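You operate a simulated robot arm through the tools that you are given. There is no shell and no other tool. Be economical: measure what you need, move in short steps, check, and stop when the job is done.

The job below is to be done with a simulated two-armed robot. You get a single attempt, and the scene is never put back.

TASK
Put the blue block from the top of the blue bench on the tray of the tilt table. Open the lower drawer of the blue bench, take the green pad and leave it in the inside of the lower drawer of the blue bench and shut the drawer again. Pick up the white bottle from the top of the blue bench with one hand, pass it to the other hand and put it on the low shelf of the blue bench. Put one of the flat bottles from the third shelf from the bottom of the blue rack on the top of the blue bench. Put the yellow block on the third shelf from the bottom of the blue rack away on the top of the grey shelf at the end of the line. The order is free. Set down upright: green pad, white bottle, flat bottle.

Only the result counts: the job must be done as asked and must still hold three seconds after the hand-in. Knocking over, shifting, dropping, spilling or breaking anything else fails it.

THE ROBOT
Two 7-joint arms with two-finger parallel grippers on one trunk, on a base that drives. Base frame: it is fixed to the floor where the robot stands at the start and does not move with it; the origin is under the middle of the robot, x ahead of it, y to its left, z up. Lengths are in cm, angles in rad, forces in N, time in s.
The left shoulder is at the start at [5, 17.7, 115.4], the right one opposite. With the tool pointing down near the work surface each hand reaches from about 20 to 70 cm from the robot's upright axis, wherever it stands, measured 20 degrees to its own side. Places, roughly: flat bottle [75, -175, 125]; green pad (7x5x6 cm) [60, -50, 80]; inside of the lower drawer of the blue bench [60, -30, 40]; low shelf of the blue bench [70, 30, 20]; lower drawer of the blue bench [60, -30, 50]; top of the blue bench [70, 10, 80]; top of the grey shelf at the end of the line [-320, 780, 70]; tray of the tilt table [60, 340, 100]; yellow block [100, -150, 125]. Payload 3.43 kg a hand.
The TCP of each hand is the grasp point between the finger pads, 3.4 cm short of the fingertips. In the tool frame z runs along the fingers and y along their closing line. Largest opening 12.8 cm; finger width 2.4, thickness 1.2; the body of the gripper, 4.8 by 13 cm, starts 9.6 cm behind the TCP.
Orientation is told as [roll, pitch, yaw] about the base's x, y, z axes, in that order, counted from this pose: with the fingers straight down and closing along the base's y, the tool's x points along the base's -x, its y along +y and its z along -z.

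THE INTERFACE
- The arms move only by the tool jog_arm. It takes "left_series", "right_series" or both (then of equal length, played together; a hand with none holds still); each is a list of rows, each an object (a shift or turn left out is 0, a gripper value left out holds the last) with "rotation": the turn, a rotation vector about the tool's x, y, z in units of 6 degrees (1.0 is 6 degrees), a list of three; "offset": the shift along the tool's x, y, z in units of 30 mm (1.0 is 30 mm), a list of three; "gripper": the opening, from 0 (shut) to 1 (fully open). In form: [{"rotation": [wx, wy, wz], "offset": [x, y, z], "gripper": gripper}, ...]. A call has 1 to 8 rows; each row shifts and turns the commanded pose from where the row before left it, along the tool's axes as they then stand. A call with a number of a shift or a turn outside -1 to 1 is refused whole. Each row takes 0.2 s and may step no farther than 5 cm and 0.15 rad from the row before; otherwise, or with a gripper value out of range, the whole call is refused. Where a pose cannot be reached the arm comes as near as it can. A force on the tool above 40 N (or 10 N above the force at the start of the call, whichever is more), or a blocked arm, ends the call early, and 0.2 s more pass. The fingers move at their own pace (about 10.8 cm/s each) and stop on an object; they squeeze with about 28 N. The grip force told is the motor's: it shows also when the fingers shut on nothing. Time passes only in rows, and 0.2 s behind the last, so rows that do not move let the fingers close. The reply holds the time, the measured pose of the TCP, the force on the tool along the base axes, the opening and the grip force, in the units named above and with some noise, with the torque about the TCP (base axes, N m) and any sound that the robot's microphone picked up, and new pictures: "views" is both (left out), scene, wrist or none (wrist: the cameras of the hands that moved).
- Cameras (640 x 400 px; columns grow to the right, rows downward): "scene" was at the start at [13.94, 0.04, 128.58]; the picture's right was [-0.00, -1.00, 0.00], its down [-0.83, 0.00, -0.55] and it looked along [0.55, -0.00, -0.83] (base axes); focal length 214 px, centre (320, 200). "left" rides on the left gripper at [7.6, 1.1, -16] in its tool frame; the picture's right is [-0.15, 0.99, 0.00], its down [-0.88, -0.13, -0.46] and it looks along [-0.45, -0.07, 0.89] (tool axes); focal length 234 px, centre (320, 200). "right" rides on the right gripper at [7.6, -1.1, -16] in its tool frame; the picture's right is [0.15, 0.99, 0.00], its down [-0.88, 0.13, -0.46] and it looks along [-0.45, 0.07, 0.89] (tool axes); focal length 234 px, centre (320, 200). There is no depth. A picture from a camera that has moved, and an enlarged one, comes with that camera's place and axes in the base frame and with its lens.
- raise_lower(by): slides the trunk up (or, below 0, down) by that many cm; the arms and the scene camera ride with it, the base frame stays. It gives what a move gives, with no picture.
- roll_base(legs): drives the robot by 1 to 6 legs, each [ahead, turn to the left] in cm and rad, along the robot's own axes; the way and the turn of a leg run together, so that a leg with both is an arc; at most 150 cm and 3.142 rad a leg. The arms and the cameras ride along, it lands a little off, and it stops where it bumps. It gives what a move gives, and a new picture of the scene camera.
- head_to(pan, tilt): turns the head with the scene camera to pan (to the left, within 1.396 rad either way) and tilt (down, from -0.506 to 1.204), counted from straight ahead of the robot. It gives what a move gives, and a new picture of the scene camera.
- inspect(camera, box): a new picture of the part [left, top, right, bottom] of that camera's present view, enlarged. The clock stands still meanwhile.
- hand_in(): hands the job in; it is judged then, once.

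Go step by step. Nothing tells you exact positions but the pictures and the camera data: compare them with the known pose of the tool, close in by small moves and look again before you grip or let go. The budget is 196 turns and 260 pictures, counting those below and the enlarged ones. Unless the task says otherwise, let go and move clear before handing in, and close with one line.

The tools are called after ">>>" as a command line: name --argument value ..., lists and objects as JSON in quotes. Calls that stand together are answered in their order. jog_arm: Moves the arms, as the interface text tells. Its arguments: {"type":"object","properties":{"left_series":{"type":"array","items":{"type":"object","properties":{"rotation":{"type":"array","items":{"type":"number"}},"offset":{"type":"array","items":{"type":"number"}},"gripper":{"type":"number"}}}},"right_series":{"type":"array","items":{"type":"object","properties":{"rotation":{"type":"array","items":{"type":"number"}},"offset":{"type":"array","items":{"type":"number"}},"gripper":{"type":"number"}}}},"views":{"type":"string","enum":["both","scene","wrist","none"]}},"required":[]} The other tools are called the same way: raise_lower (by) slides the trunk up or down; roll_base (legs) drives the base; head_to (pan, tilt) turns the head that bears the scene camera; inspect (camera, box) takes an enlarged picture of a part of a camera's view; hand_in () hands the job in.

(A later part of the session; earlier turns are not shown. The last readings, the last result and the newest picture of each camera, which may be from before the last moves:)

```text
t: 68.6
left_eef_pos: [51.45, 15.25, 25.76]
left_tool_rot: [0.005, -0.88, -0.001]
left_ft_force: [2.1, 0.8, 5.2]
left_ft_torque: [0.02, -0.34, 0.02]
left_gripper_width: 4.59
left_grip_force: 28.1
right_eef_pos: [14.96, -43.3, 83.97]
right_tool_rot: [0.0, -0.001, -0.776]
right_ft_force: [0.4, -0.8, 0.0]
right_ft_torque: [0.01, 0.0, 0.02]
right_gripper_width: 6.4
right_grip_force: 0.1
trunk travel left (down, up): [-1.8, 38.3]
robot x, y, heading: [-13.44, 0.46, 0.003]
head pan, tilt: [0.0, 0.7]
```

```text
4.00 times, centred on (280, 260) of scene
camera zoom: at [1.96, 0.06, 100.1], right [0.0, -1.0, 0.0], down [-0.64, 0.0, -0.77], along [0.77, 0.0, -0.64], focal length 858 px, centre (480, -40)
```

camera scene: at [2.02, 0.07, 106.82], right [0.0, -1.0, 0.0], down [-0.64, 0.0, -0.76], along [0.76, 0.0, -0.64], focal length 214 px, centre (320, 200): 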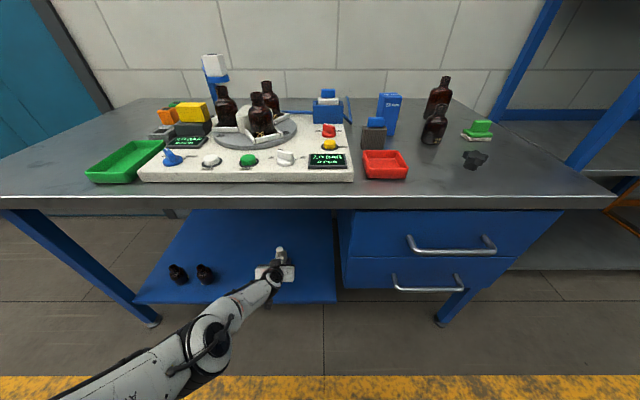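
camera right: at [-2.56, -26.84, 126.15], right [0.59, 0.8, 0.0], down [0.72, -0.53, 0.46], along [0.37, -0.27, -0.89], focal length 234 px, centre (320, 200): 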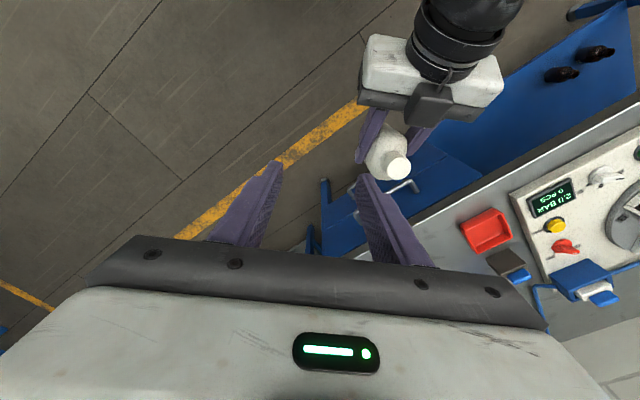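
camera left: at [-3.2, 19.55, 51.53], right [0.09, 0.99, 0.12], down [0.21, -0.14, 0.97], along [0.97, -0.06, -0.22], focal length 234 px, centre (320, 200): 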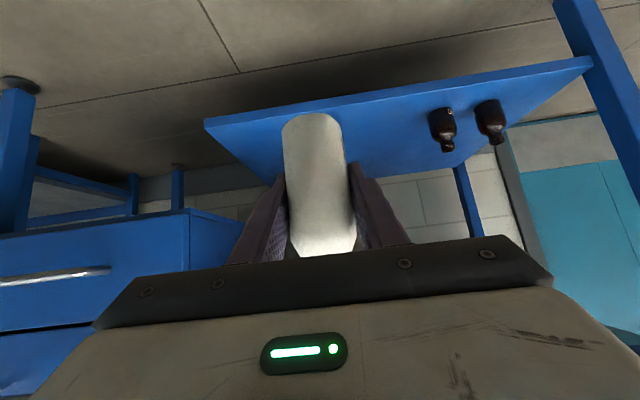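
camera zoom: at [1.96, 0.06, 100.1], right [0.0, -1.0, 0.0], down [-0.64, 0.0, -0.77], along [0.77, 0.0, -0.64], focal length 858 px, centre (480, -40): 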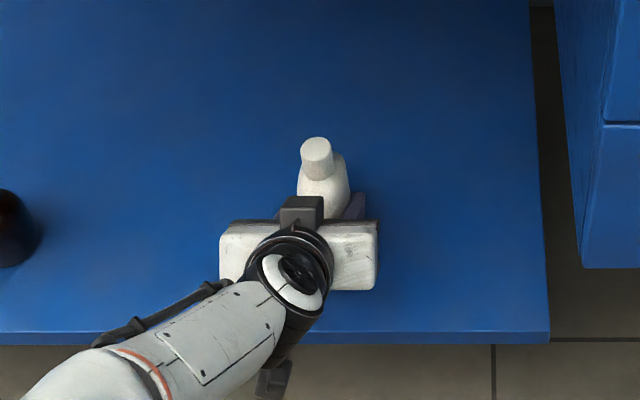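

>>> jog_arm --left_series '[{"gripper": 0.42}, {"gripper": 0.5}, {"gripper": 0.7}, {"gripper": 0.9}, {}]'

>>> raise_lower --by 1

>>> roll_base --legs '[[-32, 0]]'

>>> inspect --camera "scene" --box '[180, 150, 360, 270]'

```text
t: 69.8
left_eef_pos: [51.55, 15.08, 25.97]
left_tool_rot: [0.002, -0.88, 0.0]
left_ft_force: [0.2, 0.1, 0.0]
left_ft_torque: [0.0, 0.03, 0.03]
left_gripper_width: 11.54
left_grip_force: 0.0
right_eef_pos: [15.0, -43.29, 83.99]
right_tool_rot: [0.002, -0.001, -0.777]
right_ft_force: [-0.1, -1.0, 0.2]
right_ft_torque: [0.02, 0.03, 0.01]
right_gripper_width: 6.39
right_grip_force: 0.0
trunk travel left (down, up): [-1.8, 38.3]
robot x, y, heading: [-13.62, 0.1, -0.001]
head pan, tilt: [0.0, 0.7]
camera scene: at [2.0, 0.07, 100.12], right [0.0, -1.0, 0.0], down [-0.64, 0.0, -0.76], along [0.76, 0.0, -0.64], focal length 214 px, centre (320, 200)
camera left: at [34.43, 16.34, 30.22], right [0.09, 0.99, 0.11], down [0.21, -0.13, 0.97], along [0.97, -0.06, -0.22], focal length 234 px, centre (320, 200)
```

scene: 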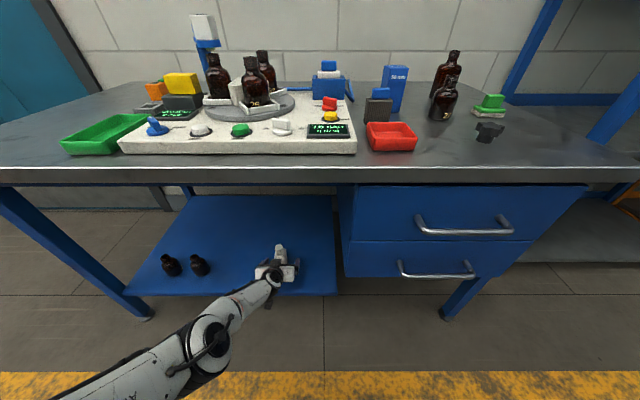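
left: 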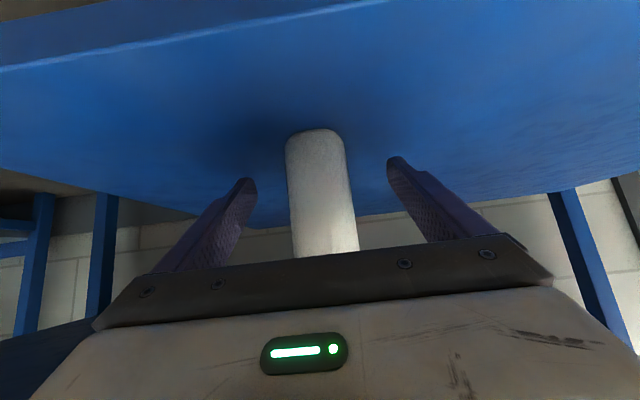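

```text
t: 70.4
left_eef_pos: [51.57, 15.2, 26.97]
left_tool_rot: [0.002, -0.881, 0.001]
left_ft_force: [0.4, 0.0, 0.2]
left_ft_torque: [0.01, -0.01, -0.01]
left_gripper_width: 11.54
left_grip_force: 0.1
right_eef_pos: [15.09, -43.24, 84.9]
right_tool_rot: [0.001, -0.002, -0.776]
right_ft_force: [0.1, -0.1, 0.1]
right_ft_torque: [-0.03, -0.01, 0.03]
right_gripper_width: 6.41
right_grip_force: 0.0
trunk travel left (down, up): [-2.8, 37.3]
robot x, y, heading: [-13.23, 0.11, 0.002]
head pan, tilt: [0.0, 0.7]
```

```text
t: 72.5
left_eef_pos: [19.62, 15.02, 27.02]
left_tool_rot: [0.001, -0.882, -0.003]
left_ft_force: [0.8, -0.5, -0.5]
left_ft_torque: [-0.01, 0.03, -0.01]
left_gripper_width: 11.54
left_grip_force: 0.0
right_eef_pos: [-17.04, -43.32, 84.93]
right_tool_rot: [0.002, -0.002, -0.78]
right_ft_force: [1.1, 0.3, -0.1]
right_ft_torque: [0.04, -0.01, 0.01]
right_gripper_width: 6.41
right_grip_force: 0.0
trunk travel left (down, up): [-2.8, 37.3]
robot x, y, heading: [-45.4, 0.16, -0.008]
head pan, tilt: [0.0, 0.7]
camera scene: at [-29.94, 0.1, 101.12], right [-0.01, -1.0, 0.0], down [-0.64, 0.0, -0.76], along [0.76, 0.0, -0.64], focal length 214 px, centre (320, 200)
```

scene: 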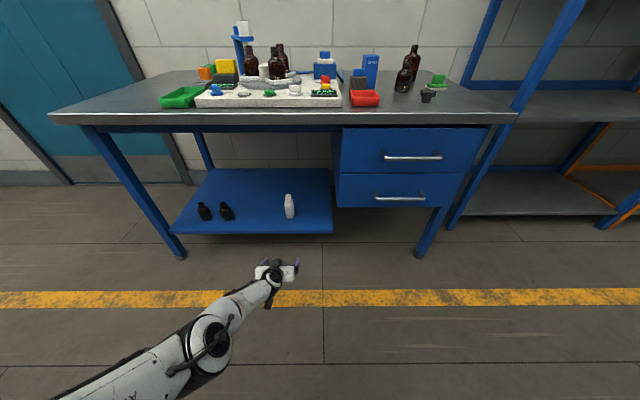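

```text
3.33 times, centred on (270, 210) of scene
camera zoom: at [-29.94, 0.1, 101.12], right [-0.01, -1.0, 0.0], down [-0.64, 0.0, -0.76], along [0.76, 0.0, -0.64], focal length 715 px, centre (487, 167)
```

zoom: 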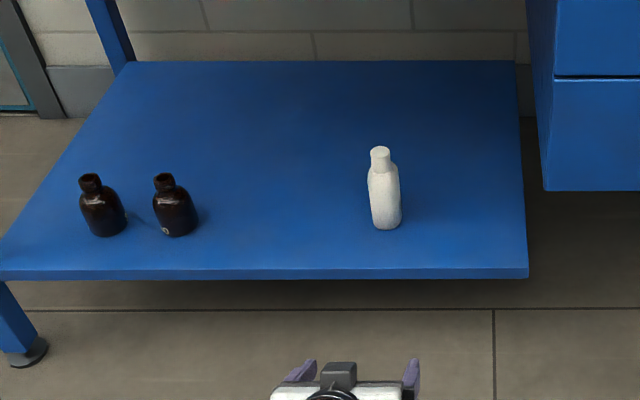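

White bottle stands upright on the low shelf. Now examine the drawers and handles.

>>> inspect --camera "scene" --box '[330, 110, 490, 220]'

```text
3.64 times, centred on (410, 165) of scene
camera zoom: at [-29.94, 0.1, 101.12], right [-0.01, -1.0, 0.0], down [-0.64, 0.0, -0.76], along [0.76, 0.0, -0.64], focal length 780 px, centre (-7, 327)
```

zoom: 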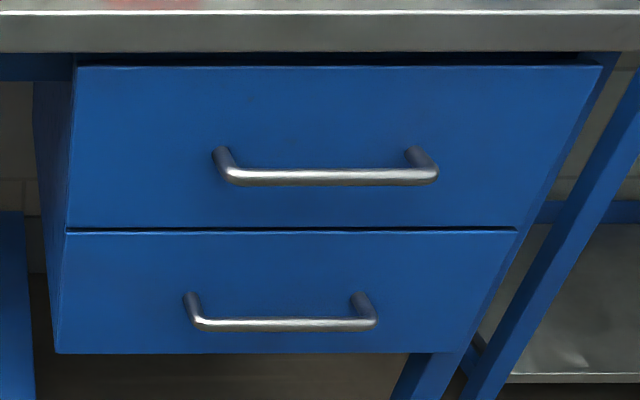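

Lower handle bar is at about [33, -31, 48.6], drawer face x≈37. I'll raise the trunk and left hand again, then approach the bench to take the pad with the right hand.

>>> raise_lower --by 36

>>> jog_arm --left_series '[{"offset": [-0.775, 0.2, -0.632]}, {"offset": [-0.775, 0.2, -0.632]}, {"offset": [-0.775, 0.2, -0.632]}, {"offset": [-0.775, 0.2, -0.632]}, {"offset": [-0.775, 0.2, -0.632]}, {"offset": [-0.775, 0.2, -0.632]}, {"offset": [-0.775, 0.2, -0.632]}, {"offset": [-0.775, 0.2, -0.632]}]' --views "none"

>>> jog_arm --left_series '[{"offset": [-0.775, 0, -0.632]}, {"offset": [-0.775, 0, -0.632]}, {"offset": [-0.775, 0, -0.632]}, {"offset": [-0.775, 0, -0.632]}, {"offset": [-0.775, 0, -0.632]}, {"offset": [-0.775, 0, -0.632]}]' --views "scene"

```text
t: 76.0
left_eef_pos: [19.62, 15.04, 62.95]
left_tool_rot: [0.003, -0.881, -0.003]
left_ft_force: [-0.5, 0.2, -0.2]
left_ft_torque: [0.01, -0.01, -0.01]
left_gripper_width: 11.49
left_grip_force: 0.0
right_eef_pos: [-17.21, -43.45, 120.96]
right_tool_rot: [0.003, -0.003, -0.78]
right_ft_force: [-0.2, -0.3, 0.6]
right_ft_torque: [0.03, 0.0, -0.01]
right_gripper_width: 6.4
right_grip_force: 0.1
trunk travel left (down, up): [-38.8, 1.3]
robot x, y, heading: [-45.21, 0.27, -0.006]
head pan, tilt: [0.0, 0.7]
```

```text
t: 77.8
left_eef_pos: [22.92, 18.56, 80.94]
left_tool_rot: [0.003, -0.884, -0.004]
left_ft_force: [-0.8, -0.2, -0.3]
left_ft_torque: [-0.04, 0.0, -0.01]
left_gripper_width: 11.51
left_grip_force: 0.0
left hand out of reach, approached as far as the arm can: row 1, 2, 3, 4
right_eef_pos: [-17.15, -43.36, 120.88]
right_tool_rot: [0.002, -0.003, -0.781]
right_ft_force: [0.1, 0.0, 0.1]
right_ft_torque: [0.02, 0.0, 0.04]
right_gripper_width: 6.37
right_grip_force: 0.0
trunk travel left (down, up): [-38.8, 1.3]
robot x, y, heading: [-45.62, 0.23, -0.009]
head pan, tilt: [0.0, 0.7]
```

```text
t: 79.2
left_eef_pos: [22.75, 18.55, 99.01]
left_tool_rot: [0.001, -0.881, -0.005]
left_ft_force: [-0.1, -0.4, -0.3]
left_ft_torque: [0.02, 0.0, -0.03]
left_gripper_width: 11.55
left_grip_force: 0.0
right_eef_pos: [-17.13, -43.26, 120.91]
right_tool_rot: [0.004, -0.002, -0.781]
right_ft_force: [-0.1, 0.4, -0.2]
right_ft_torque: [-0.03, -0.01, -0.03]
right_gripper_width: 6.39
right_grip_force: 0.1
trunk travel left (down, up): [-38.8, 1.3]
robot x, y, heading: [-45.45, -0.03, -0.002]
head pan, tilt: [0.0, 0.7]
camera scene: at [-29.98, 0.1, 137.12], right [-0.01, -1.0, 0.0], down [-0.64, 0.0, -0.77], along [0.77, 0.0, -0.64], focal length 214 px, centre (320, 200)
```

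scene: 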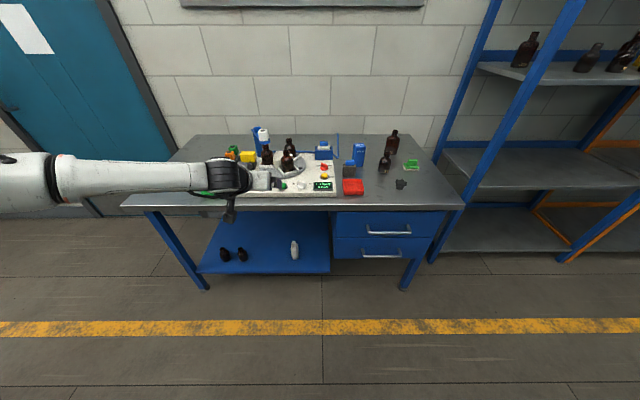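

>>> jog_arm --left_series '[{"offset": [0.634, 0, -0.773]}, {"offset": [0.634, 0, -0.773]}, {"offset": [0.634, 0, -0.773]}, {"offset": [0.634, 0, -0.773]}, {"offset": [-0.775, 0, -0.632]}, {"offset": [-0.775, 0, -0.632]}, {"offset": [-0.775, 0, -0.632]}, {}]' --right_series '[{"rotation": [0, 0, -1]}, {"rotation": [0, 0, -1]}, {"rotation": [0, 0, -1]}, {"rotation": [0, 0, -1]}, {"rotation": [0, 0, -1]}, {"rotation": [0, 0, -1]}, {"rotation": [0, 0, -1]}, {"rotation": [0, 0, -0.45]}]' --views "none"

>>> jog_arm --right_series '[{"offset": [-1, 0.5, 0], "gripper": 0.85}, {"offset": [-1, 0.5, 0]}, {"offset": [-1, 0.5, 0]}, {"offset": [-1, 0.5, 0]}, {"offset": [-1, 0.5, 0]}, {"offset": [-1, 0.5, 0]}, {"offset": [-1, 0.5, 0]}, {"offset": [-1, 0.5, 0]}]' --views "none"

>>> roll_base --legs '[[0, -0.473], [48, 0], [0, 0.473]]'

```text
t: 81.0
left_eef_pos: [10.97, 18.72, 108.02]
left_tool_rot: [0.002, -0.88, -0.005]
left_ft_force: [0.6, 0.2, -0.1]
left_ft_torque: [-0.02, -0.01, 0.01]
left_gripper_width: 11.52
left_grip_force: 0.1
right_eef_pos: [-17.23, -43.28, 121.03]
right_tool_rot: [0.001, -0.002, 0.002]
right_ft_force: [0.4, -0.3, -0.5]
right_ft_torque: [0.02, 0.04, 0.02]
right_gripper_width: 6.41
right_grip_force: 0.1
trunk travel left (down, up): [-38.8, 1.3]
robot x, y, heading: [-45.15, 0.43, -0.003]
head pan, tilt: [0.0, 0.7]
```

```text
t: 82.8
left_eef_pos: [11.0, 18.82, 108.0]
left_tool_rot: [0.003, -0.877, -0.005]
left_ft_force: [0.8, 0.4, -0.3]
left_ft_torque: [-0.01, 0.03, 0.02]
left_gripper_width: 11.52
left_grip_force: 0.1
right_eef_pos: [6.89, -31.08, 120.95]
right_tool_rot: [-0.001, -0.002, -0.001]
right_ft_force: [0.7, 0.3, -0.2]
right_ft_torque: [-0.02, 0.02, 0.0]
right_gripper_width: 10.87
right_grip_force: 0.0
trunk travel left (down, up): [-38.8, 1.3]
robot x, y, heading: [-44.89, 0.06, -0.011]
head pan, tilt: [0.0, 0.7]
```

```text
t: 88.4
left_eef_pos: [53.45, -4.2, 108.07]
left_tool_rot: [-0.001, -0.881, -0.014]
left_ft_force: [0.2, -0.7, -0.4]
left_ft_torque: [0.0, 0.04, 0.0]
left_gripper_width: 11.52
left_grip_force: 0.1
right_eef_pos: [48.65, -54.09, 120.88]
right_tool_rot: [0.001, 0.0, -0.011]
right_ft_force: [-0.1, -0.3, 0.5]
right_ft_torque: [-0.03, 0.0, -0.01]
right_gripper_width: 10.89
right_grip_force: 0.0
trunk travel left (down, up): [-38.8, 1.3]
robot x, y, heading: [-3.13, -22.11, -0.017]
head pan, tilt: [0.0, 0.7]
camera scene: at [12.27, -22.48, 137.12], right [-0.02, -1.0, 0.0], down [-0.64, 0.01, -0.76], along [0.76, -0.01, -0.64], focal length 214 px, centre (320, 200)
```

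scene: 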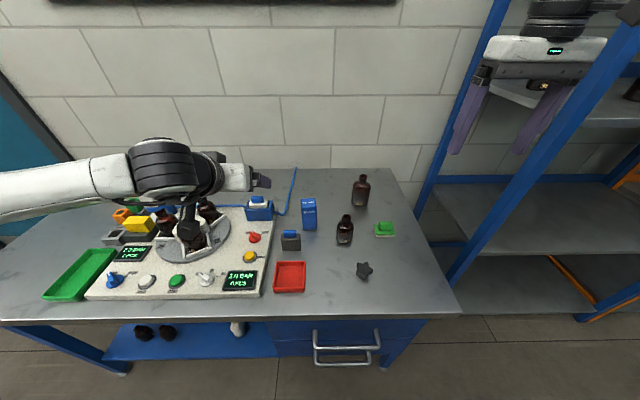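

Pad is near [61.4, -45.4]. Move the right hand above it and look.

>>> jog_arm --right_series '[{"offset": [-0.857, 0.573, 0]}, {"offset": [-0.857, 0.573, 0]}, {"offset": [-0.857, 0.573, 0]}, {"offset": [-0.857, 0.573, 0.8]}, {"offset": [-0.857, 0.573, 0.8]}, {"offset": [0, 0, 1]}, {"offset": [0, 0, 1]}, {"offset": [0, 0, 1]}]'

>>> inspect --camera "right" --box '[220, 60, 420, 260]'

>>> inspect --camera "scene" --box '[300, 150, 460, 290]'

```text
t: 90.2
left_eef_pos: [53.4, -4.33, 108.02]
left_tool_rot: [0.001, -0.881, -0.013]
left_ft_force: [0.4, -0.3, 0.1]
left_ft_torque: [0.02, -0.01, -0.03]
left_gripper_width: 11.53
left_grip_force: 0.0
right_eef_pos: [53.18, -50.35, 105.5]
right_tool_rot: [0.003, 0.0, -0.011]
right_ft_force: [0.5, 0.9, -0.4]
right_ft_torque: [0.0, -0.02, 0.01]
right_gripper_width: 10.87
right_grip_force: 0.1
right hand out of reach, approached as far as the arm can: row 2, 3, 4, 5
trunk travel left (down, up): [-38.8, 1.3]
robot x, y, heading: [-2.99, -22.48, -0.016]
head pan, tilt: [0.0, 0.7]
camera scene: at [12.29, -22.54, 137.12], right [-0.02, -1.0, 0.0], down [-0.64, 0.01, -0.76], along [0.76, -0.01, -0.64], focal length 214 px, centre (320, 200)
camera right: at [45.69, -51.22, 121.41], right [-0.14, 0.99, 0.0], down [0.88, 0.12, 0.46], along [0.45, 0.06, -0.89], focal length 234 px, centre (320, 200)
```

scene: 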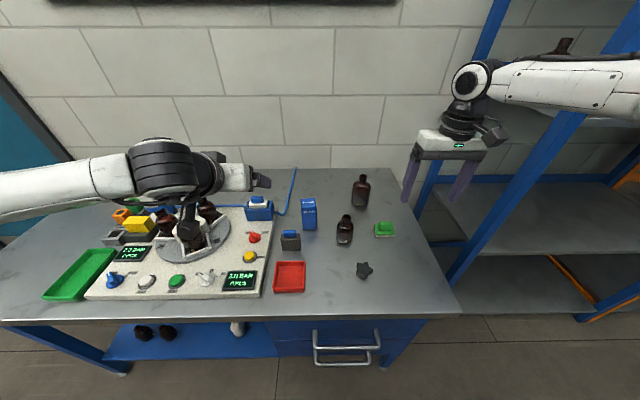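
right: 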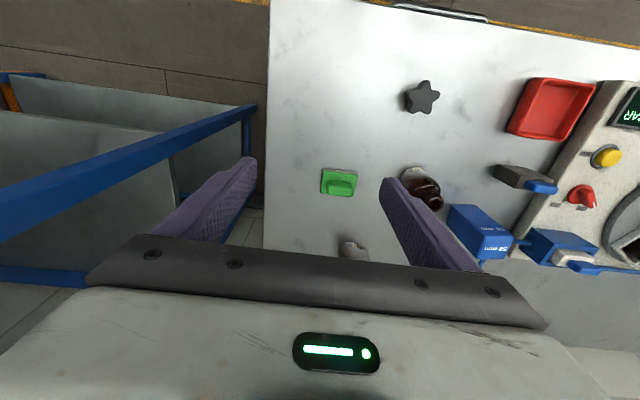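

```text
2.00 times, centred on (320, 160) of right
camera zoom: at [45.69, -51.22, 121.41], right [-0.14, 0.99, 0.0], down [0.88, 0.12, 0.46], along [0.45, 0.06, -0.89], focal length 468 px, centre (320, 280)
```

zoom: 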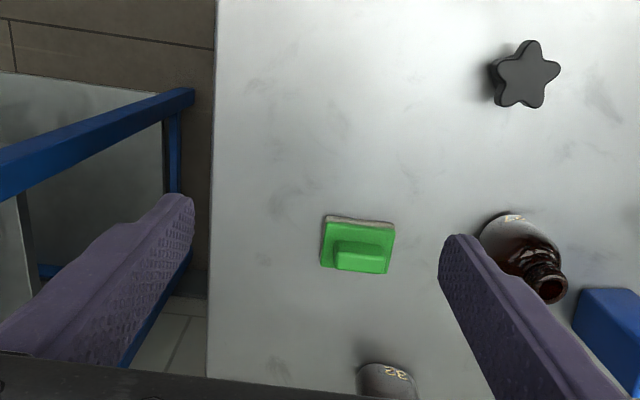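

```text
2.86 times, centred on (380, 220) of scene
camera zoom: at [12.29, -22.54, 137.12], right [-0.02, -1.0, 0.0], down [-0.64, 0.01, -0.76], along [0.76, -0.01, -0.64], focal length 613 px, centre (149, 143)
```

zoom: 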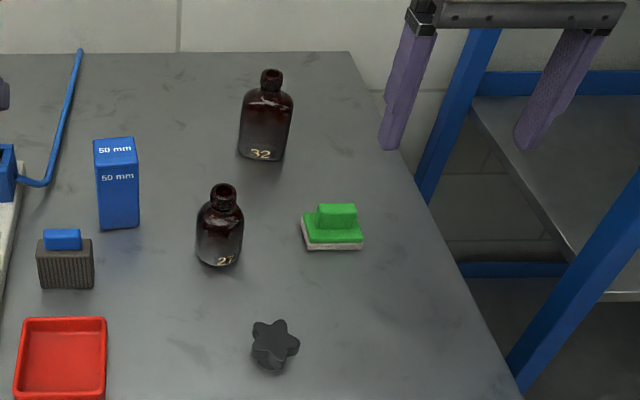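

>>> jog_arm --right_series '[{"offset": [-0.3, 0.26, 0.8]}, {"offset": [-0.5, 0.26, 0.8]}, {"offset": [-0.5, 0.26, 0.8]}, {"offset": [-0.5, 0.26, 0.6]}, {"offset": [-0.5, 0.26, 0.6]}, {"offset": [-0.5, 0.25, 0.4]}, {}]'

>>> inspect --camera "right" --box '[220, 100, 420, 260]'

```text
t: 91.8
left_eef_pos: [53.34, -4.26, 107.99]
left_tool_rot: [0.002, -0.881, -0.014]
left_ft_force: [0.2, 0.0, -0.1]
left_ft_torque: [-0.01, -0.04, -0.05]
left_gripper_width: 11.51
left_grip_force: 0.0
right_eef_pos: [51.52, -50.34, 96.99]
right_tool_rot: [0.003, -0.003, -0.01]
right_ft_force: [-0.8, 0.8, 0.6]
right_ft_torque: [0.04, 0.0, -0.01]
right_gripper_width: 10.9
right_grip_force: 0.0
right hand out of reach, approached as far as the arm can: row 1, 2, 3, 4, 5, 6
trunk travel left (down, up): [-38.8, 1.3]
robot x, y, heading: [-2.98, -22.2, -0.015]
head pan, tilt: [0.0, 0.7]
camera scene: at [12.27, -22.52, 137.12], right [-0.02, -1.0, 0.0], down [-0.64, 0.01, -0.76], along [0.76, -0.01, -0.64], focal length 214 px, centre (320, 200)
camera right: at [44.1, -51.31, 112.9], right [-0.14, 0.99, 0.0], down [0.88, 0.12, 0.46], along [0.45, 0.06, -0.89], focal length 234 px, centre (320, 200)
```

scene: 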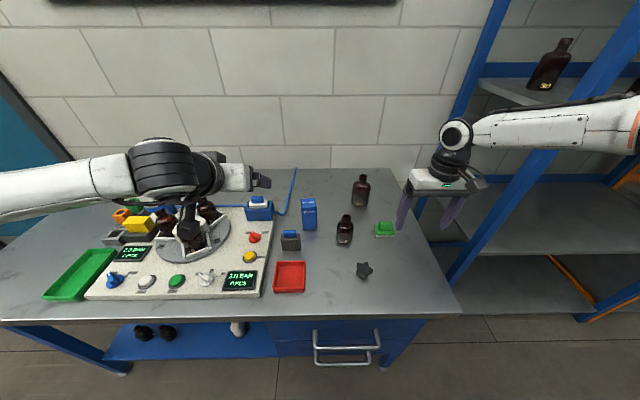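
right: 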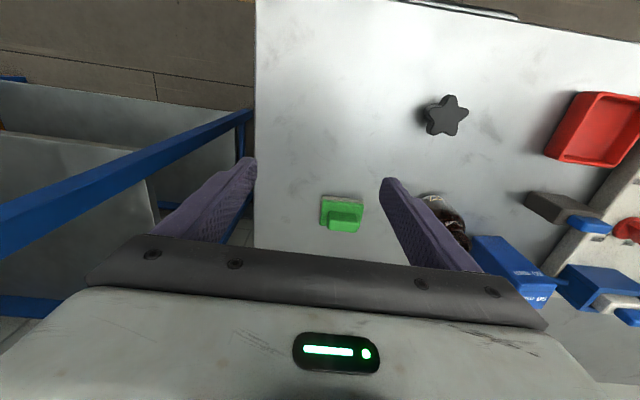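

```text
2.50 times, centred on (320, 180) of right
camera zoom: at [44.1, -51.31, 112.9], right [-0.14, 0.99, 0.0], down [0.88, 0.12, 0.46], along [0.45, 0.06, -0.89], focal length 585 px, centre (320, 250)
```

zoom: 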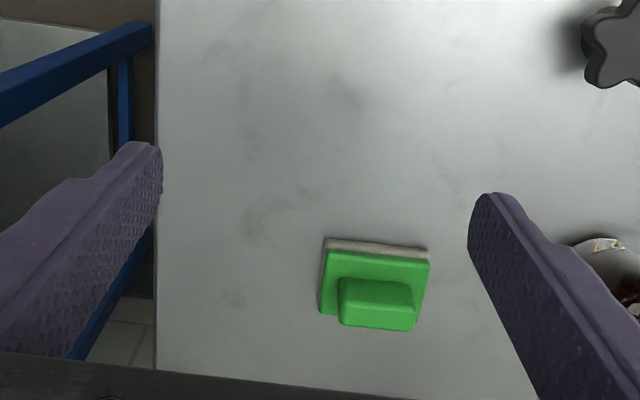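

Out of reach with the trunk raised; lift the left hand a bit, lower the trunk 7 cm and move 3 cm closer.

>>> jog_arm --left_series '[{"offset": [-0.775, 0, -0.632]}, {"offset": [-0.775, 0, -0.632]}, {"offset": [-0.775, 0, -0.632]}]' --right_series '[{"offset": [0, 0, -1]}, {"offset": [0, 0, -1]}, {"offset": [0, 0, -0.5]}]' --views "none"

>>> raise_lower --by -7

>>> roll_base --legs '[[3, 0.016]]'

>>> jog_arm --right_series '[{"offset": [-0.7, 0.5, 0.3]}, {"offset": [-0.7, 0.5, 0.3]}, {"offset": [-0.6, 0.5, 0.3]}, {}]'

```text
t: 92.6
left_eef_pos: [53.14, -4.13, 117.1]
left_tool_rot: [0.002, -0.882, -0.015]
left_ft_force: [0.0, -0.3, -0.1]
left_ft_torque: [0.0, -0.03, -0.01]
left_gripper_width: 11.54
left_grip_force: 0.1
right_eef_pos: [51.5, -50.44, 104.6]
right_tool_rot: [0.001, -0.002, -0.011]
right_ft_force: [-0.4, 0.4, 0.5]
right_ft_torque: [0.06, -0.01, 0.02]
right_gripper_width: 10.87
right_grip_force: 0.0
trunk travel left (down, up): [-38.8, 1.3]
robot x, y, heading: [-3.05, -22.23, -0.013]
head pan, tilt: [0.0, 0.7]
```

```text
t: 93.7
left_eef_pos: [53.16, -4.25, 110.13]
left_tool_rot: [0.003, -0.882, -0.013]
left_ft_force: [-0.6, 0.3, -0.4]
left_ft_torque: [0.02, 0.01, -0.04]
left_gripper_width: 11.52
left_grip_force: 0.1
right_eef_pos: [51.58, -50.42, 97.46]
right_tool_rot: [0.001, -0.001, -0.011]
right_ft_force: [-1.3, 0.5, 0.3]
right_ft_torque: [-0.02, -0.02, -0.01]
right_gripper_width: 10.9
right_grip_force: 0.0
trunk travel left (down, up): [-31.8, 8.3]
robot x, y, heading: [-3.28, -22.65, -0.013]
head pan, tilt: [0.0, 0.7]
```

```text
t: 94.5
left_eef_pos: [56.05, -3.2, 109.8]
left_tool_rot: [0.001, -0.88, 0.003]
left_ft_force: [0.8, 0.3, -1.1]
left_ft_torque: [0.02, -0.02, -0.02]
left_gripper_width: 11.51
left_grip_force: 0.1
right_eef_pos: [54.99, -49.64, 97.42]
right_tool_rot: [-0.001, -0.002, 0.005]
right_ft_force: [1.2, -0.5, -1.0]
right_ft_torque: [-0.01, 0.02, 0.03]
right_gripper_width: 10.88
right_grip_force: 0.0
trunk travel left (down, up): [-31.8, 8.3]
robot x, y, heading: [-0.37, -22.44, 0.004]
head pan, tilt: [0.0, 0.7]
camera scene: at [15.35, -22.29, 130.1], right [0.0, -1.0, 0.0], down [-0.65, 0.0, -0.76], along [0.76, 0.0, -0.65], focal length 214 px, centre (320, 200)
```

scene: 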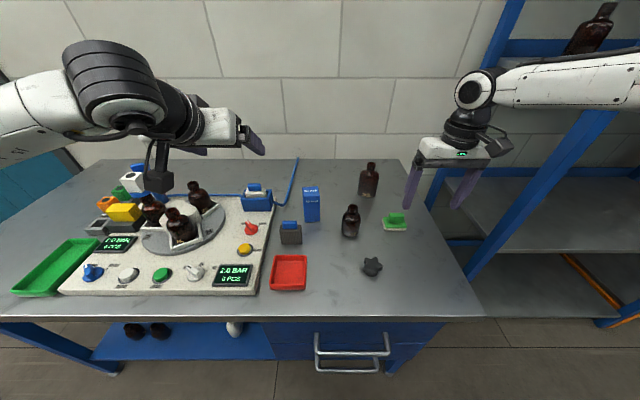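

```text
t: 95.5
left_eef_pos: [55.84, -3.23, 110.05]
left_tool_rot: [0.001, -0.88, 0.003]
left_ft_force: [0.6, -0.6, -0.3]
left_ft_torque: [-0.01, 0.03, 0.04]
left_gripper_width: 11.52
left_grip_force: 0.2
right_eef_pos: [56.13, -47.8, 95.85]
right_tool_rot: [0.002, -0.003, 0.005]
right_ft_force: [-0.7, 0.3, 0.0]
right_ft_torque: [-0.01, 0.02, 0.01]
right_gripper_width: 10.89
right_grip_force: 0.0
right hand out of reach, approached as far as the arm can: row 1, 2, 3
trunk travel left (down, up): [-31.8, 8.3]
robot x, y, heading: [0.13, -22.37, 0.002]
head pan, tilt: [0.0, 0.7]
camera scene: at [15.24, -22.3, 130.12], right [0.0, -1.0, 0.0], down [-0.64, 0.0, -0.76], along [0.76, 0.0, -0.64], focal length 214 px, centre (320, 200)
camera right: at [48.48, -48.9, 111.91], right [-0.15, 0.99, 0.0], down [0.88, 0.13, 0.46], along [0.45, 0.07, -0.89], focal length 234 px, centre (320, 200)
```

scene: 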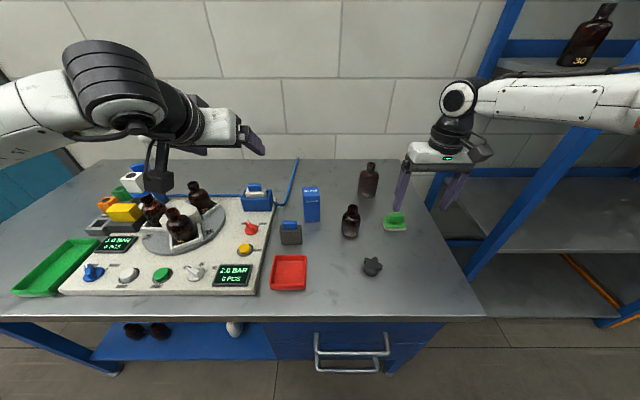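
right: 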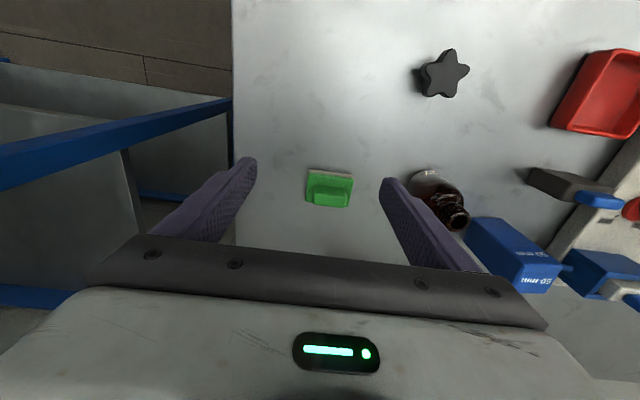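

>>> roll_base --legs '[[5.5, 0]]'

>>> inspect --camera "right" --box '[220, 100, 420, 260]'

```text
t: 96.4
left_eef_pos: [61.34, -3.29, 109.97]
left_tool_rot: [0.001, -0.881, 0.003]
left_ft_force: [-0.5, 0.2, -0.2]
left_ft_torque: [0.02, -0.01, -0.01]
left_gripper_width: 11.53
left_grip_force: 0.1
right_eef_pos: [61.45, -47.86, 95.94]
right_tool_rot: [0.002, -0.004, 0.005]
right_ft_force: [0.2, 0.5, -0.2]
right_ft_torque: [0.03, 0.06, 0.02]
right_gripper_width: 10.87
right_grip_force: 0.1
trunk travel left (down, up): [-31.8, 8.3]
robot x, y, heading: [5.16, -22.26, -0.002]
head pan, tilt: [0.0, 0.7]
camera scene: at [20.69, -22.29, 130.1], right [0.0, -1.0, 0.0], down [-0.64, 0.0, -0.76], along [0.76, 0.0, -0.64], focal length 214 px, centre (320, 200)
```

scene: 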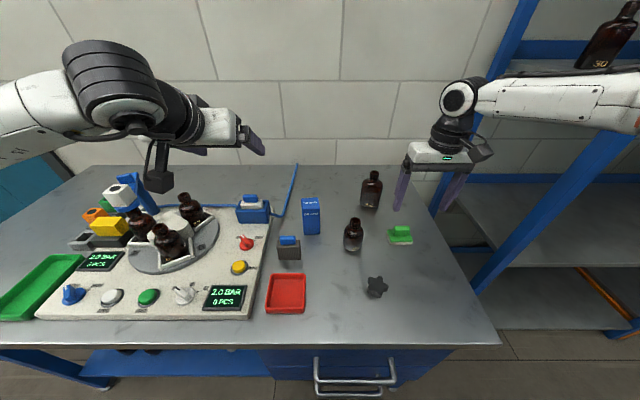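

```text
2.50 times, centred on (320, 180) of right
camera zoom: at [53.93, -48.87, 111.88], right [-0.15, 0.99, 0.0], down [0.88, 0.13, 0.46], along [0.45, 0.07, -0.89], focal length 585 px, centre (320, 250)
```

zoom: 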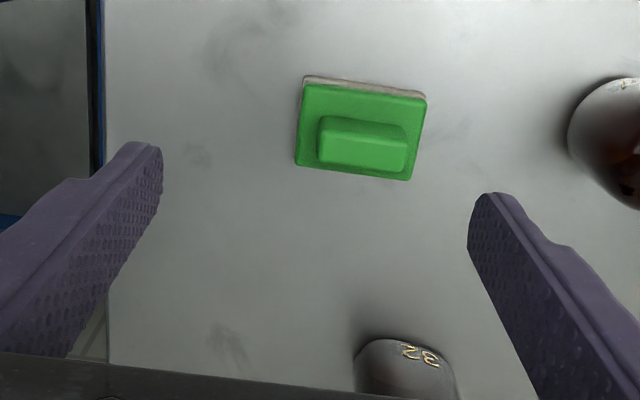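

>>> jog_arm --right_series '[{"offset": [-0.05, 0.82, 0.1]}, {"offset": [0, 0, 1]}, {"offset": [0, 0, 1]}, {"offset": [0, 0, 1]}, {"offset": [0, 0, 0.95]}, {}]' --views "wrist"

>>> inspect --camera "scene" --box '[340, 130, 480, 270]'

```text
t: 97.8
left_eef_pos: [61.23, -3.23, 110.09]
left_tool_rot: [0.002, -0.882, 0.002]
left_ft_force: [-0.3, 0.2, 0.0]
left_ft_torque: [0.01, 0.0, 0.03]
left_gripper_width: 11.51
left_grip_force: 0.1
right_eef_pos: [57.29, -47.93, 85.67]
right_tool_rot: [0.004, -0.004, 0.007]
right_ft_force: [0.1, 0.3, -0.8]
right_ft_torque: [-0.03, 0.01, -0.01]
right_gripper_width: 10.85
right_grip_force: 0.2
right hand out of reach, approached as far as the arm can: row 1, 2, 3, 4, 5
trunk travel left (down, up): [-31.8, 8.3]
robot x, y, heading: [5.26, -22.31, -0.004]
head pan, tilt: [0.0, 0.7]
camera right: at [49.81, -49.06, 101.62], right [-0.15, 0.99, 0.0], down [0.88, 0.13, 0.46], along [0.46, 0.07, -0.89], focal length 234 px, centre (320, 200)
```

right: 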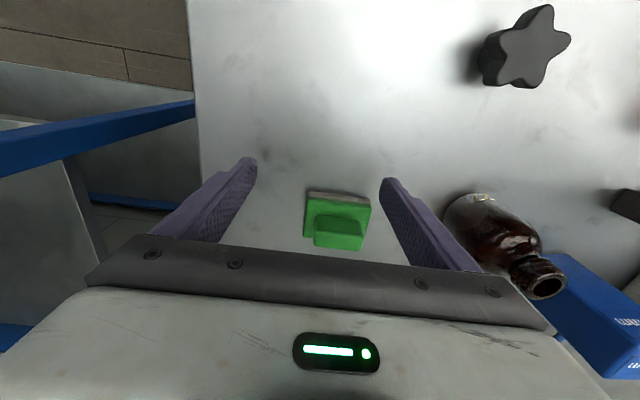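

```text
2.86 times, centred on (410, 200) of scene
camera zoom: at [20.6, -22.28, 130.12], right [0.0, -1.0, 0.0], down [-0.64, 0.0, -0.76], along [0.76, 0.0, -0.64], focal length 613 px, centre (63, 200)
```

zoom: 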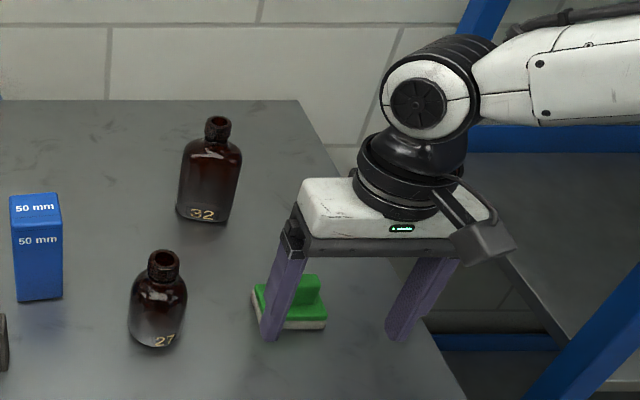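

Still short by ~5 cm; I raise, shift and tilt the tool forward ~24° to gain reach.

>>> jog_arm --right_series '[{"offset": [0, 0, -1]}, {"offset": [0, 0, -1]}, {"offset": [0, 0.8, 0], "rotation": [0, -1, 0]}, {"rotation": [0, -1, 0]}, {"rotation": [0, -1, 0]}, {"rotation": [0, -1, 0]}, {"offset": [-0.6, 0, 0.3]}, {"offset": [-0.6, 0, 0.3]}]'

```text
t: 99.6
left_eef_pos: [61.24, -3.34, 109.95]
left_tool_rot: [0.001, -0.881, 0.001]
left_ft_force: [-0.7, 0.0, -0.9]
left_ft_torque: [-0.07, 0.0, -0.01]
left_gripper_width: 11.54
left_grip_force: 0.0
right_eef_pos: [61.21, -45.72, 91.44]
right_tool_rot: [0.001, -0.425, 0.005]
right_ft_force: [0.1, -0.2, -0.2]
right_ft_torque: [0.01, 0.03, -0.02]
right_gripper_width: 10.89
right_grip_force: 0.0
trunk travel left (down, up): [-31.8, 8.3]
robot x, y, heading: [5.55, -22.57, -0.001]
head pan, tilt: [0.0, 0.7]
camera scene: at [20.62, -22.3, 130.12], right [0.0, -1.0, 0.0], down [-0.64, 0.0, -0.76], along [0.76, 0.0, -0.64], focal length 214 px, centre (320, 200)
camera right: at [47.99, -46.87, 103.02], right [-0.14, 0.99, -0.06], down [0.61, 0.13, 0.78], along [0.78, 0.07, -0.63], focal length 234 px, centre (320, 200)
```

scene: 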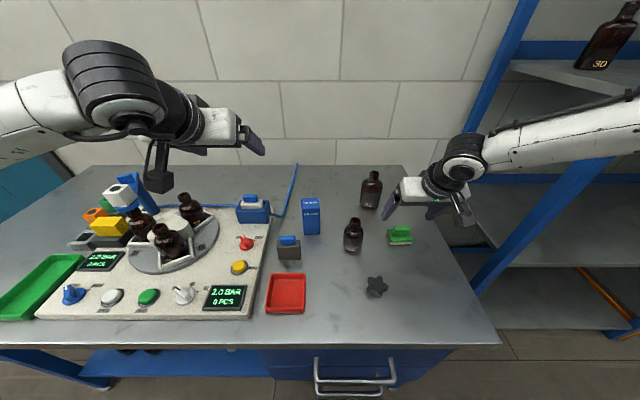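
right: 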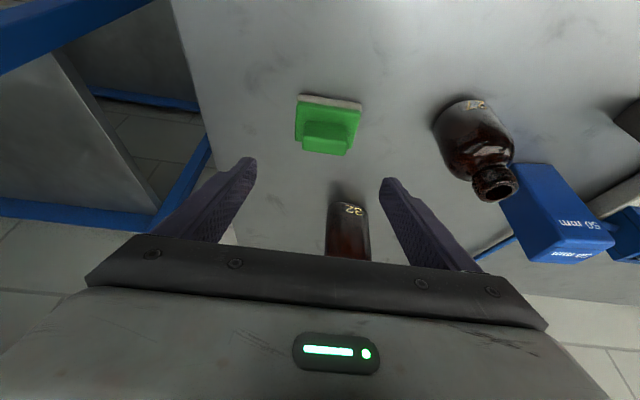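

>>> jog_arm --right_series '[{"offset": [0.28, 0.03, 0.75]}, {"offset": [0.28, 0.03, 0.75]}, {"offset": [0.28, 0.03, 0.72]}, {}]'

>>> inspect --camera "right" --box '[220, 100, 420, 260]'

>>> inspect --camera "scene" --box '[340, 150, 480, 270]'

```text
t: 100.6
left_eef_pos: [61.29, -3.26, 109.86]
left_tool_rot: [0.001, -0.88, 0.001]
left_ft_force: [0.6, 0.2, -0.3]
left_ft_torque: [-0.01, 0.01, 0.0]
left_gripper_width: 11.52
left_grip_force: 0.1
right_eef_pos: [61.87, -45.35, 84.47]
right_tool_rot: [0.003, -0.424, 0.006]
right_ft_force: [-0.8, -0.3, -0.1]
right_ft_torque: [0.01, 0.0, 0.0]
right_gripper_width: 10.87
right_grip_force: 0.0
trunk travel left (down, up): [-31.8, 8.3]
robot x, y, heading: [5.16, -22.45, -0.004]
head pan, tilt: [0.0, 0.7]
camera scene: at [20.59, -22.28, 130.12], right [0.0, -1.0, 0.0], down [-0.64, 0.0, -0.77], along [0.77, 0.0, -0.64], focal length 214 px, centre (320, 200)
camera right: at [48.48, -46.45, 95.93], right [-0.14, 0.99, -0.06], down [0.61, 0.13, 0.78], along [0.78, 0.07, -0.63], focal length 234 px, centre (320, 200)
```

scene: 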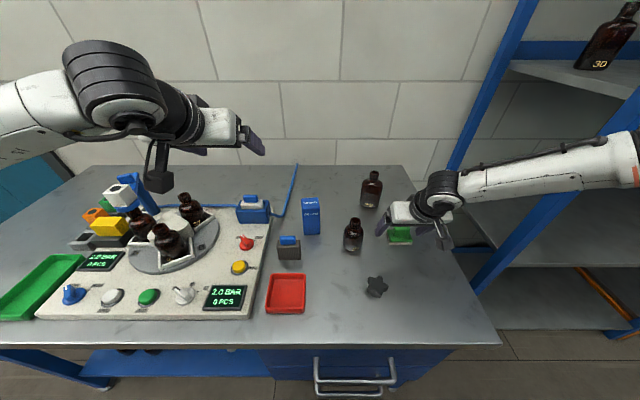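
right: 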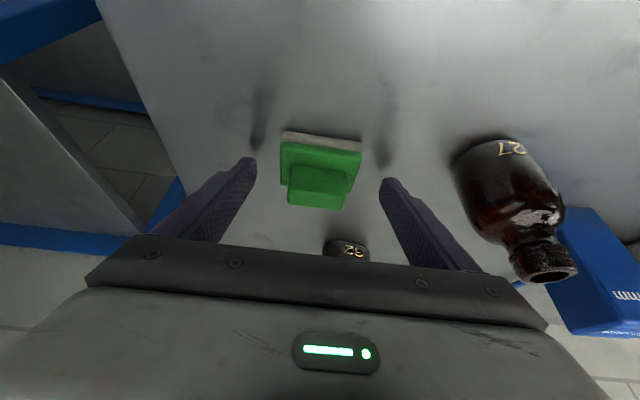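

```text
2.50 times, centred on (320, 180) of right
camera zoom: at [48.48, -46.45, 95.93], right [-0.14, 0.99, -0.06], down [0.61, 0.13, 0.78], along [0.78, 0.07, -0.63], focal length 585 px, centre (320, 250)
```

zoom: 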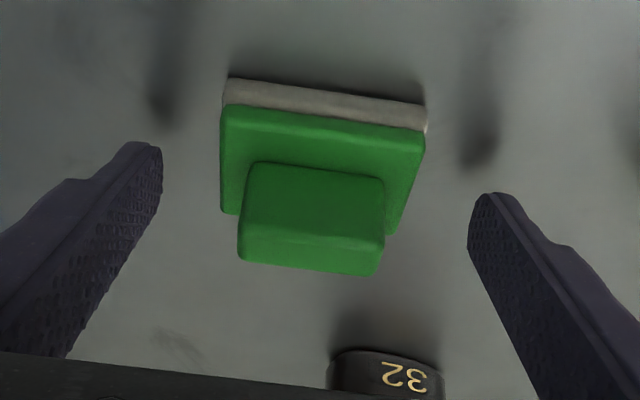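

```text
3.33 times, centred on (410, 210) of scene
camera zoom: at [20.59, -22.28, 130.12], right [0.0, -1.0, 0.0], down [-0.64, 0.0, -0.77], along [0.77, 0.0, -0.64], focal length 715 px, centre (20, 167)
```

zoom: 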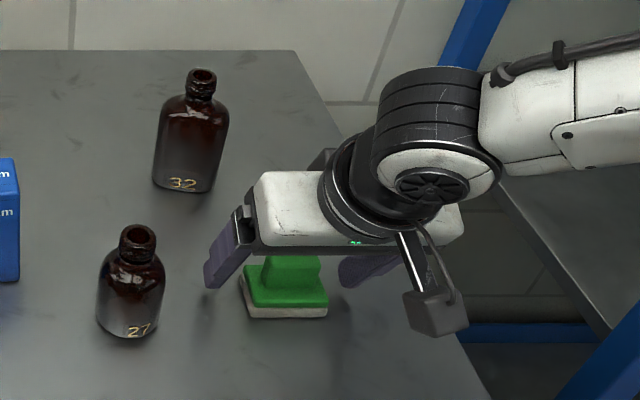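

Aligned; close on the pad and lift.

>>> jog_arm --right_series '[{"gripper": 0.4}, {}, {}, {}, {}]' --views "wrist"

>>> jog_arm --right_series '[{"offset": [-0.412, 0, -0.911]}, {"offset": [-0.412, 0, -0.911]}, {"offset": [-0.412, 0, -0.911]}, {"offset": [-0.412, 0, -0.911]}, {}]'

>>> inspect --camera "right" --box '[220, 100, 420, 260]'

```text
t: 101.8
left_eef_pos: [61.16, -3.3, 109.97]
left_tool_rot: [0.001, -0.88, 0.001]
left_ft_force: [0.5, 0.6, -0.4]
left_ft_torque: [-0.02, 0.04, 0.02]
left_gripper_width: 11.5
left_grip_force: 0.1
right_eef_pos: [61.81, -45.34, 84.52]
right_tool_rot: [0.001, -0.423, 0.004]
right_ft_force: [-0.3, -0.6, -0.3]
right_ft_torque: [0.04, -0.04, 0.01]
right_gripper_width: 6.47
right_grip_force: 28.0
trunk travel left (down, up): [-31.8, 8.3]
robot x, y, heading: [5.17, -22.34, 0.0]
head pan, tilt: [0.0, 0.7]
camera right: at [48.48, -46.47, 95.95], right [-0.14, 0.99, -0.06], down [0.62, 0.13, 0.78], along [0.78, 0.07, -0.63], focal length 234 px, centre (320, 200)
```

right: 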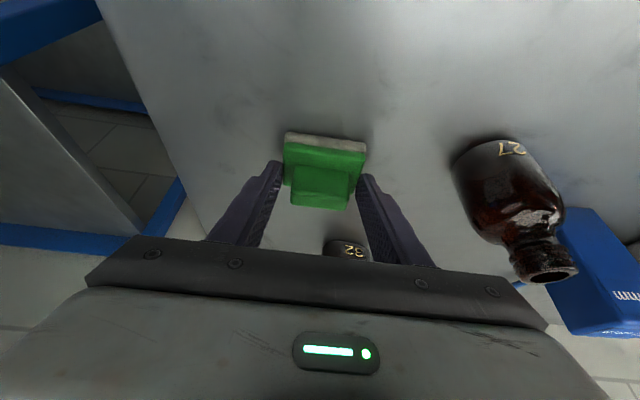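

```text
t: 103.0
left_eef_pos: [61.25, -3.2, 110.13]
left_tool_rot: [0.002, -0.88, 0.0]
left_ft_force: [-0.1, -0.3, -0.9]
left_ft_torque: [0.02, 0.0, -0.04]
left_gripper_width: 11.5
left_grip_force: 0.1
right_eef_pos: [61.98, -45.26, 96.28]
right_tool_rot: [0.001, -0.423, 0.007]
right_ft_force: [0.7, -0.4, -1.3]
right_ft_torque: [0.0, 0.03, 0.02]
right_gripper_width: 6.47
right_grip_force: 28.0
trunk travel left (down, up): [-31.8, 8.3]
robot x, y, heading: [5.48, -22.68, -0.001]
head pan, tilt: [0.0, 0.7]
camera scene: at [20.61, -22.29, 130.12], right [0.0, -1.0, 0.0], down [-0.64, 0.0, -0.76], along [0.76, 0.0, -0.64], focal length 214 px, centre (320, 200)
camera right: at [48.54, -46.37, 107.83], right [-0.14, 0.99, -0.06], down [0.62, 0.13, 0.78], along [0.78, 0.07, -0.63], focal length 234 px, centre (320, 200)
```

scene: 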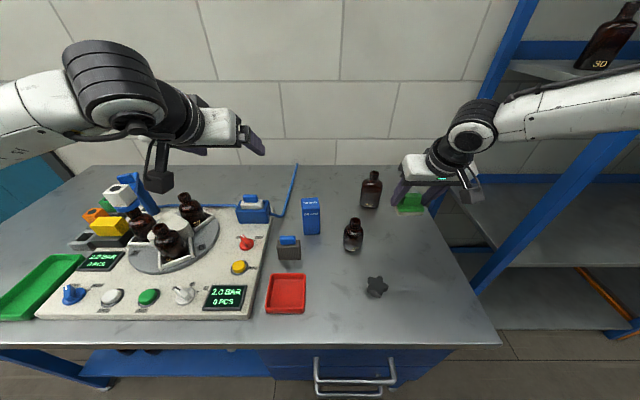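
right: 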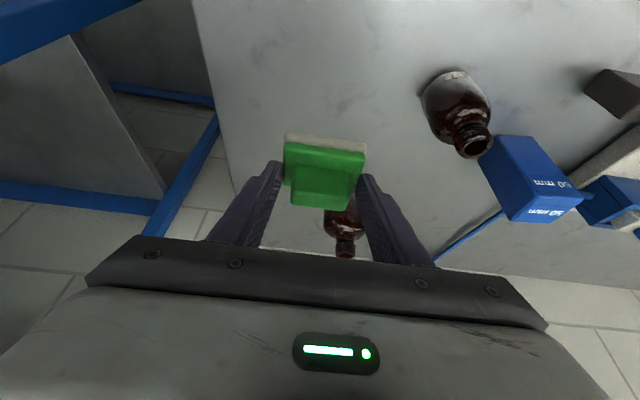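

```text
2.50 times, centred on (320, 180) of right
camera zoom: at [48.54, -46.37, 107.83], right [-0.14, 0.99, -0.06], down [0.62, 0.13, 0.78], along [0.78, 0.07, -0.63], focal length 585 px, centre (320, 250)
```

zoom: 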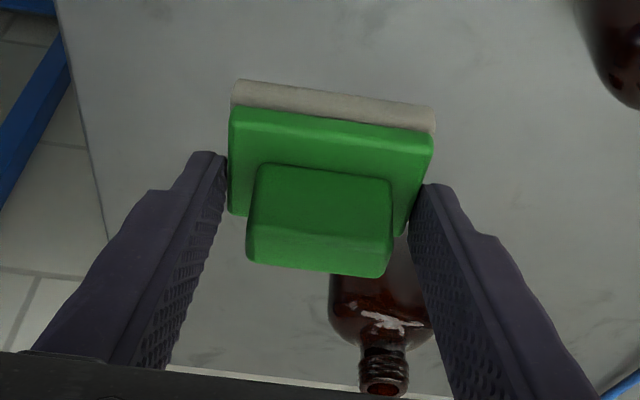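

Pad held. Drive back 55 cm, then draw the right hand in and up while preparing the left for the handle.

>>> roll_base --legs '[[-55, 0]]'

>>> jog_arm --right_series '[{"offset": [0.5, -0.7, -0.8]}, {"offset": [0.5, -0.7, -0.8]}, {"offset": [0.5, -0.7, -0.8]}, {"offset": [0.5, -0.7, -0.8]}, {"offset": [0.5, -0.7, -0.8]}, {"offset": [0.5, -0.7, -0.8]}]' --left_series '[{"rotation": [0, 0, 1]}, {"rotation": [0, 0, 1]}, {"rotation": [0, 0, 1]}, {"rotation": [0, 0, 1]}, {"rotation": [0, 0, 1]}, {"rotation": [0, 0, 1]}]' --views "scene"

```text
t: 106.2
left_eef_pos: [6.31, -3.3, 109.91]
left_tool_rot: [0.002, -0.881, 0.0]
left_ft_force: [0.4, 0.4, -0.5]
left_ft_torque: [0.0, 0.01, 0.03]
left_gripper_width: 11.51
left_grip_force: 0.0
right_eef_pos: [6.8, -45.34, 96.34]
right_tool_rot: [0.001, -0.422, 0.004]
right_ft_force: [-0.3, 0.9, -1.2]
right_ft_torque: [-0.04, 0.0, 0.01]
right_gripper_width: 6.49
right_grip_force: 27.8
trunk travel left (down, up): [-31.8, 8.3]
robot x, y, heading: [-49.78, -22.23, 0.0]
head pan, tilt: [0.0, 0.7]
camera scene: at [-34.42, -22.3, 130.13], right [0.0, -1.0, 0.0], down [-0.64, 0.0, -0.77], along [0.77, 0.0, -0.64], focal length 214 px, centre (320, 200)
```

scene: 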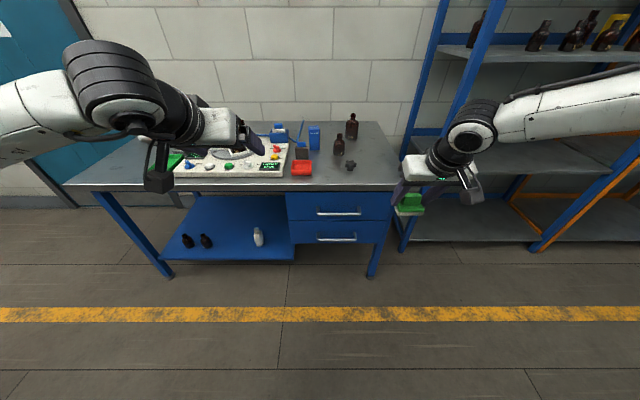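

```text
t: 107.6
left_eef_pos: [6.27, -3.23, 110.09]
left_tool_rot: [0.623, -0.67, -0.853]
left_ft_force: [-0.2, -0.9, 0.2]
left_ft_torque: [0.03, 0.01, -0.01]
left_gripper_width: 11.51
left_grip_force: 0.0
right_eef_pos: [-7.37, -58.1, 105.92]
right_tool_rot: [0.002, -0.423, 0.004]
right_ft_force: [-0.4, -0.2, -1.0]
right_ft_torque: [0.02, 0.0, -0.02]
right_gripper_width: 6.5
right_grip_force: 27.8
trunk travel left (down, up): [-31.8, 8.3]
robot x, y, heading: [-49.84, -22.59, 0.001]
head pan, tilt: [0.0, 0.7]
camera scene: at [-34.43, -22.34, 130.13], right [0.0, -1.0, 0.0], down [-0.64, 0.0, -0.77], along [0.77, 0.0, -0.64], focal length 214 px, centre (320, 200)
```

scene: 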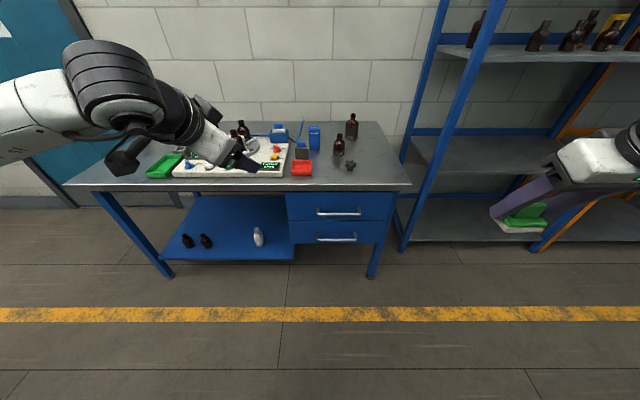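

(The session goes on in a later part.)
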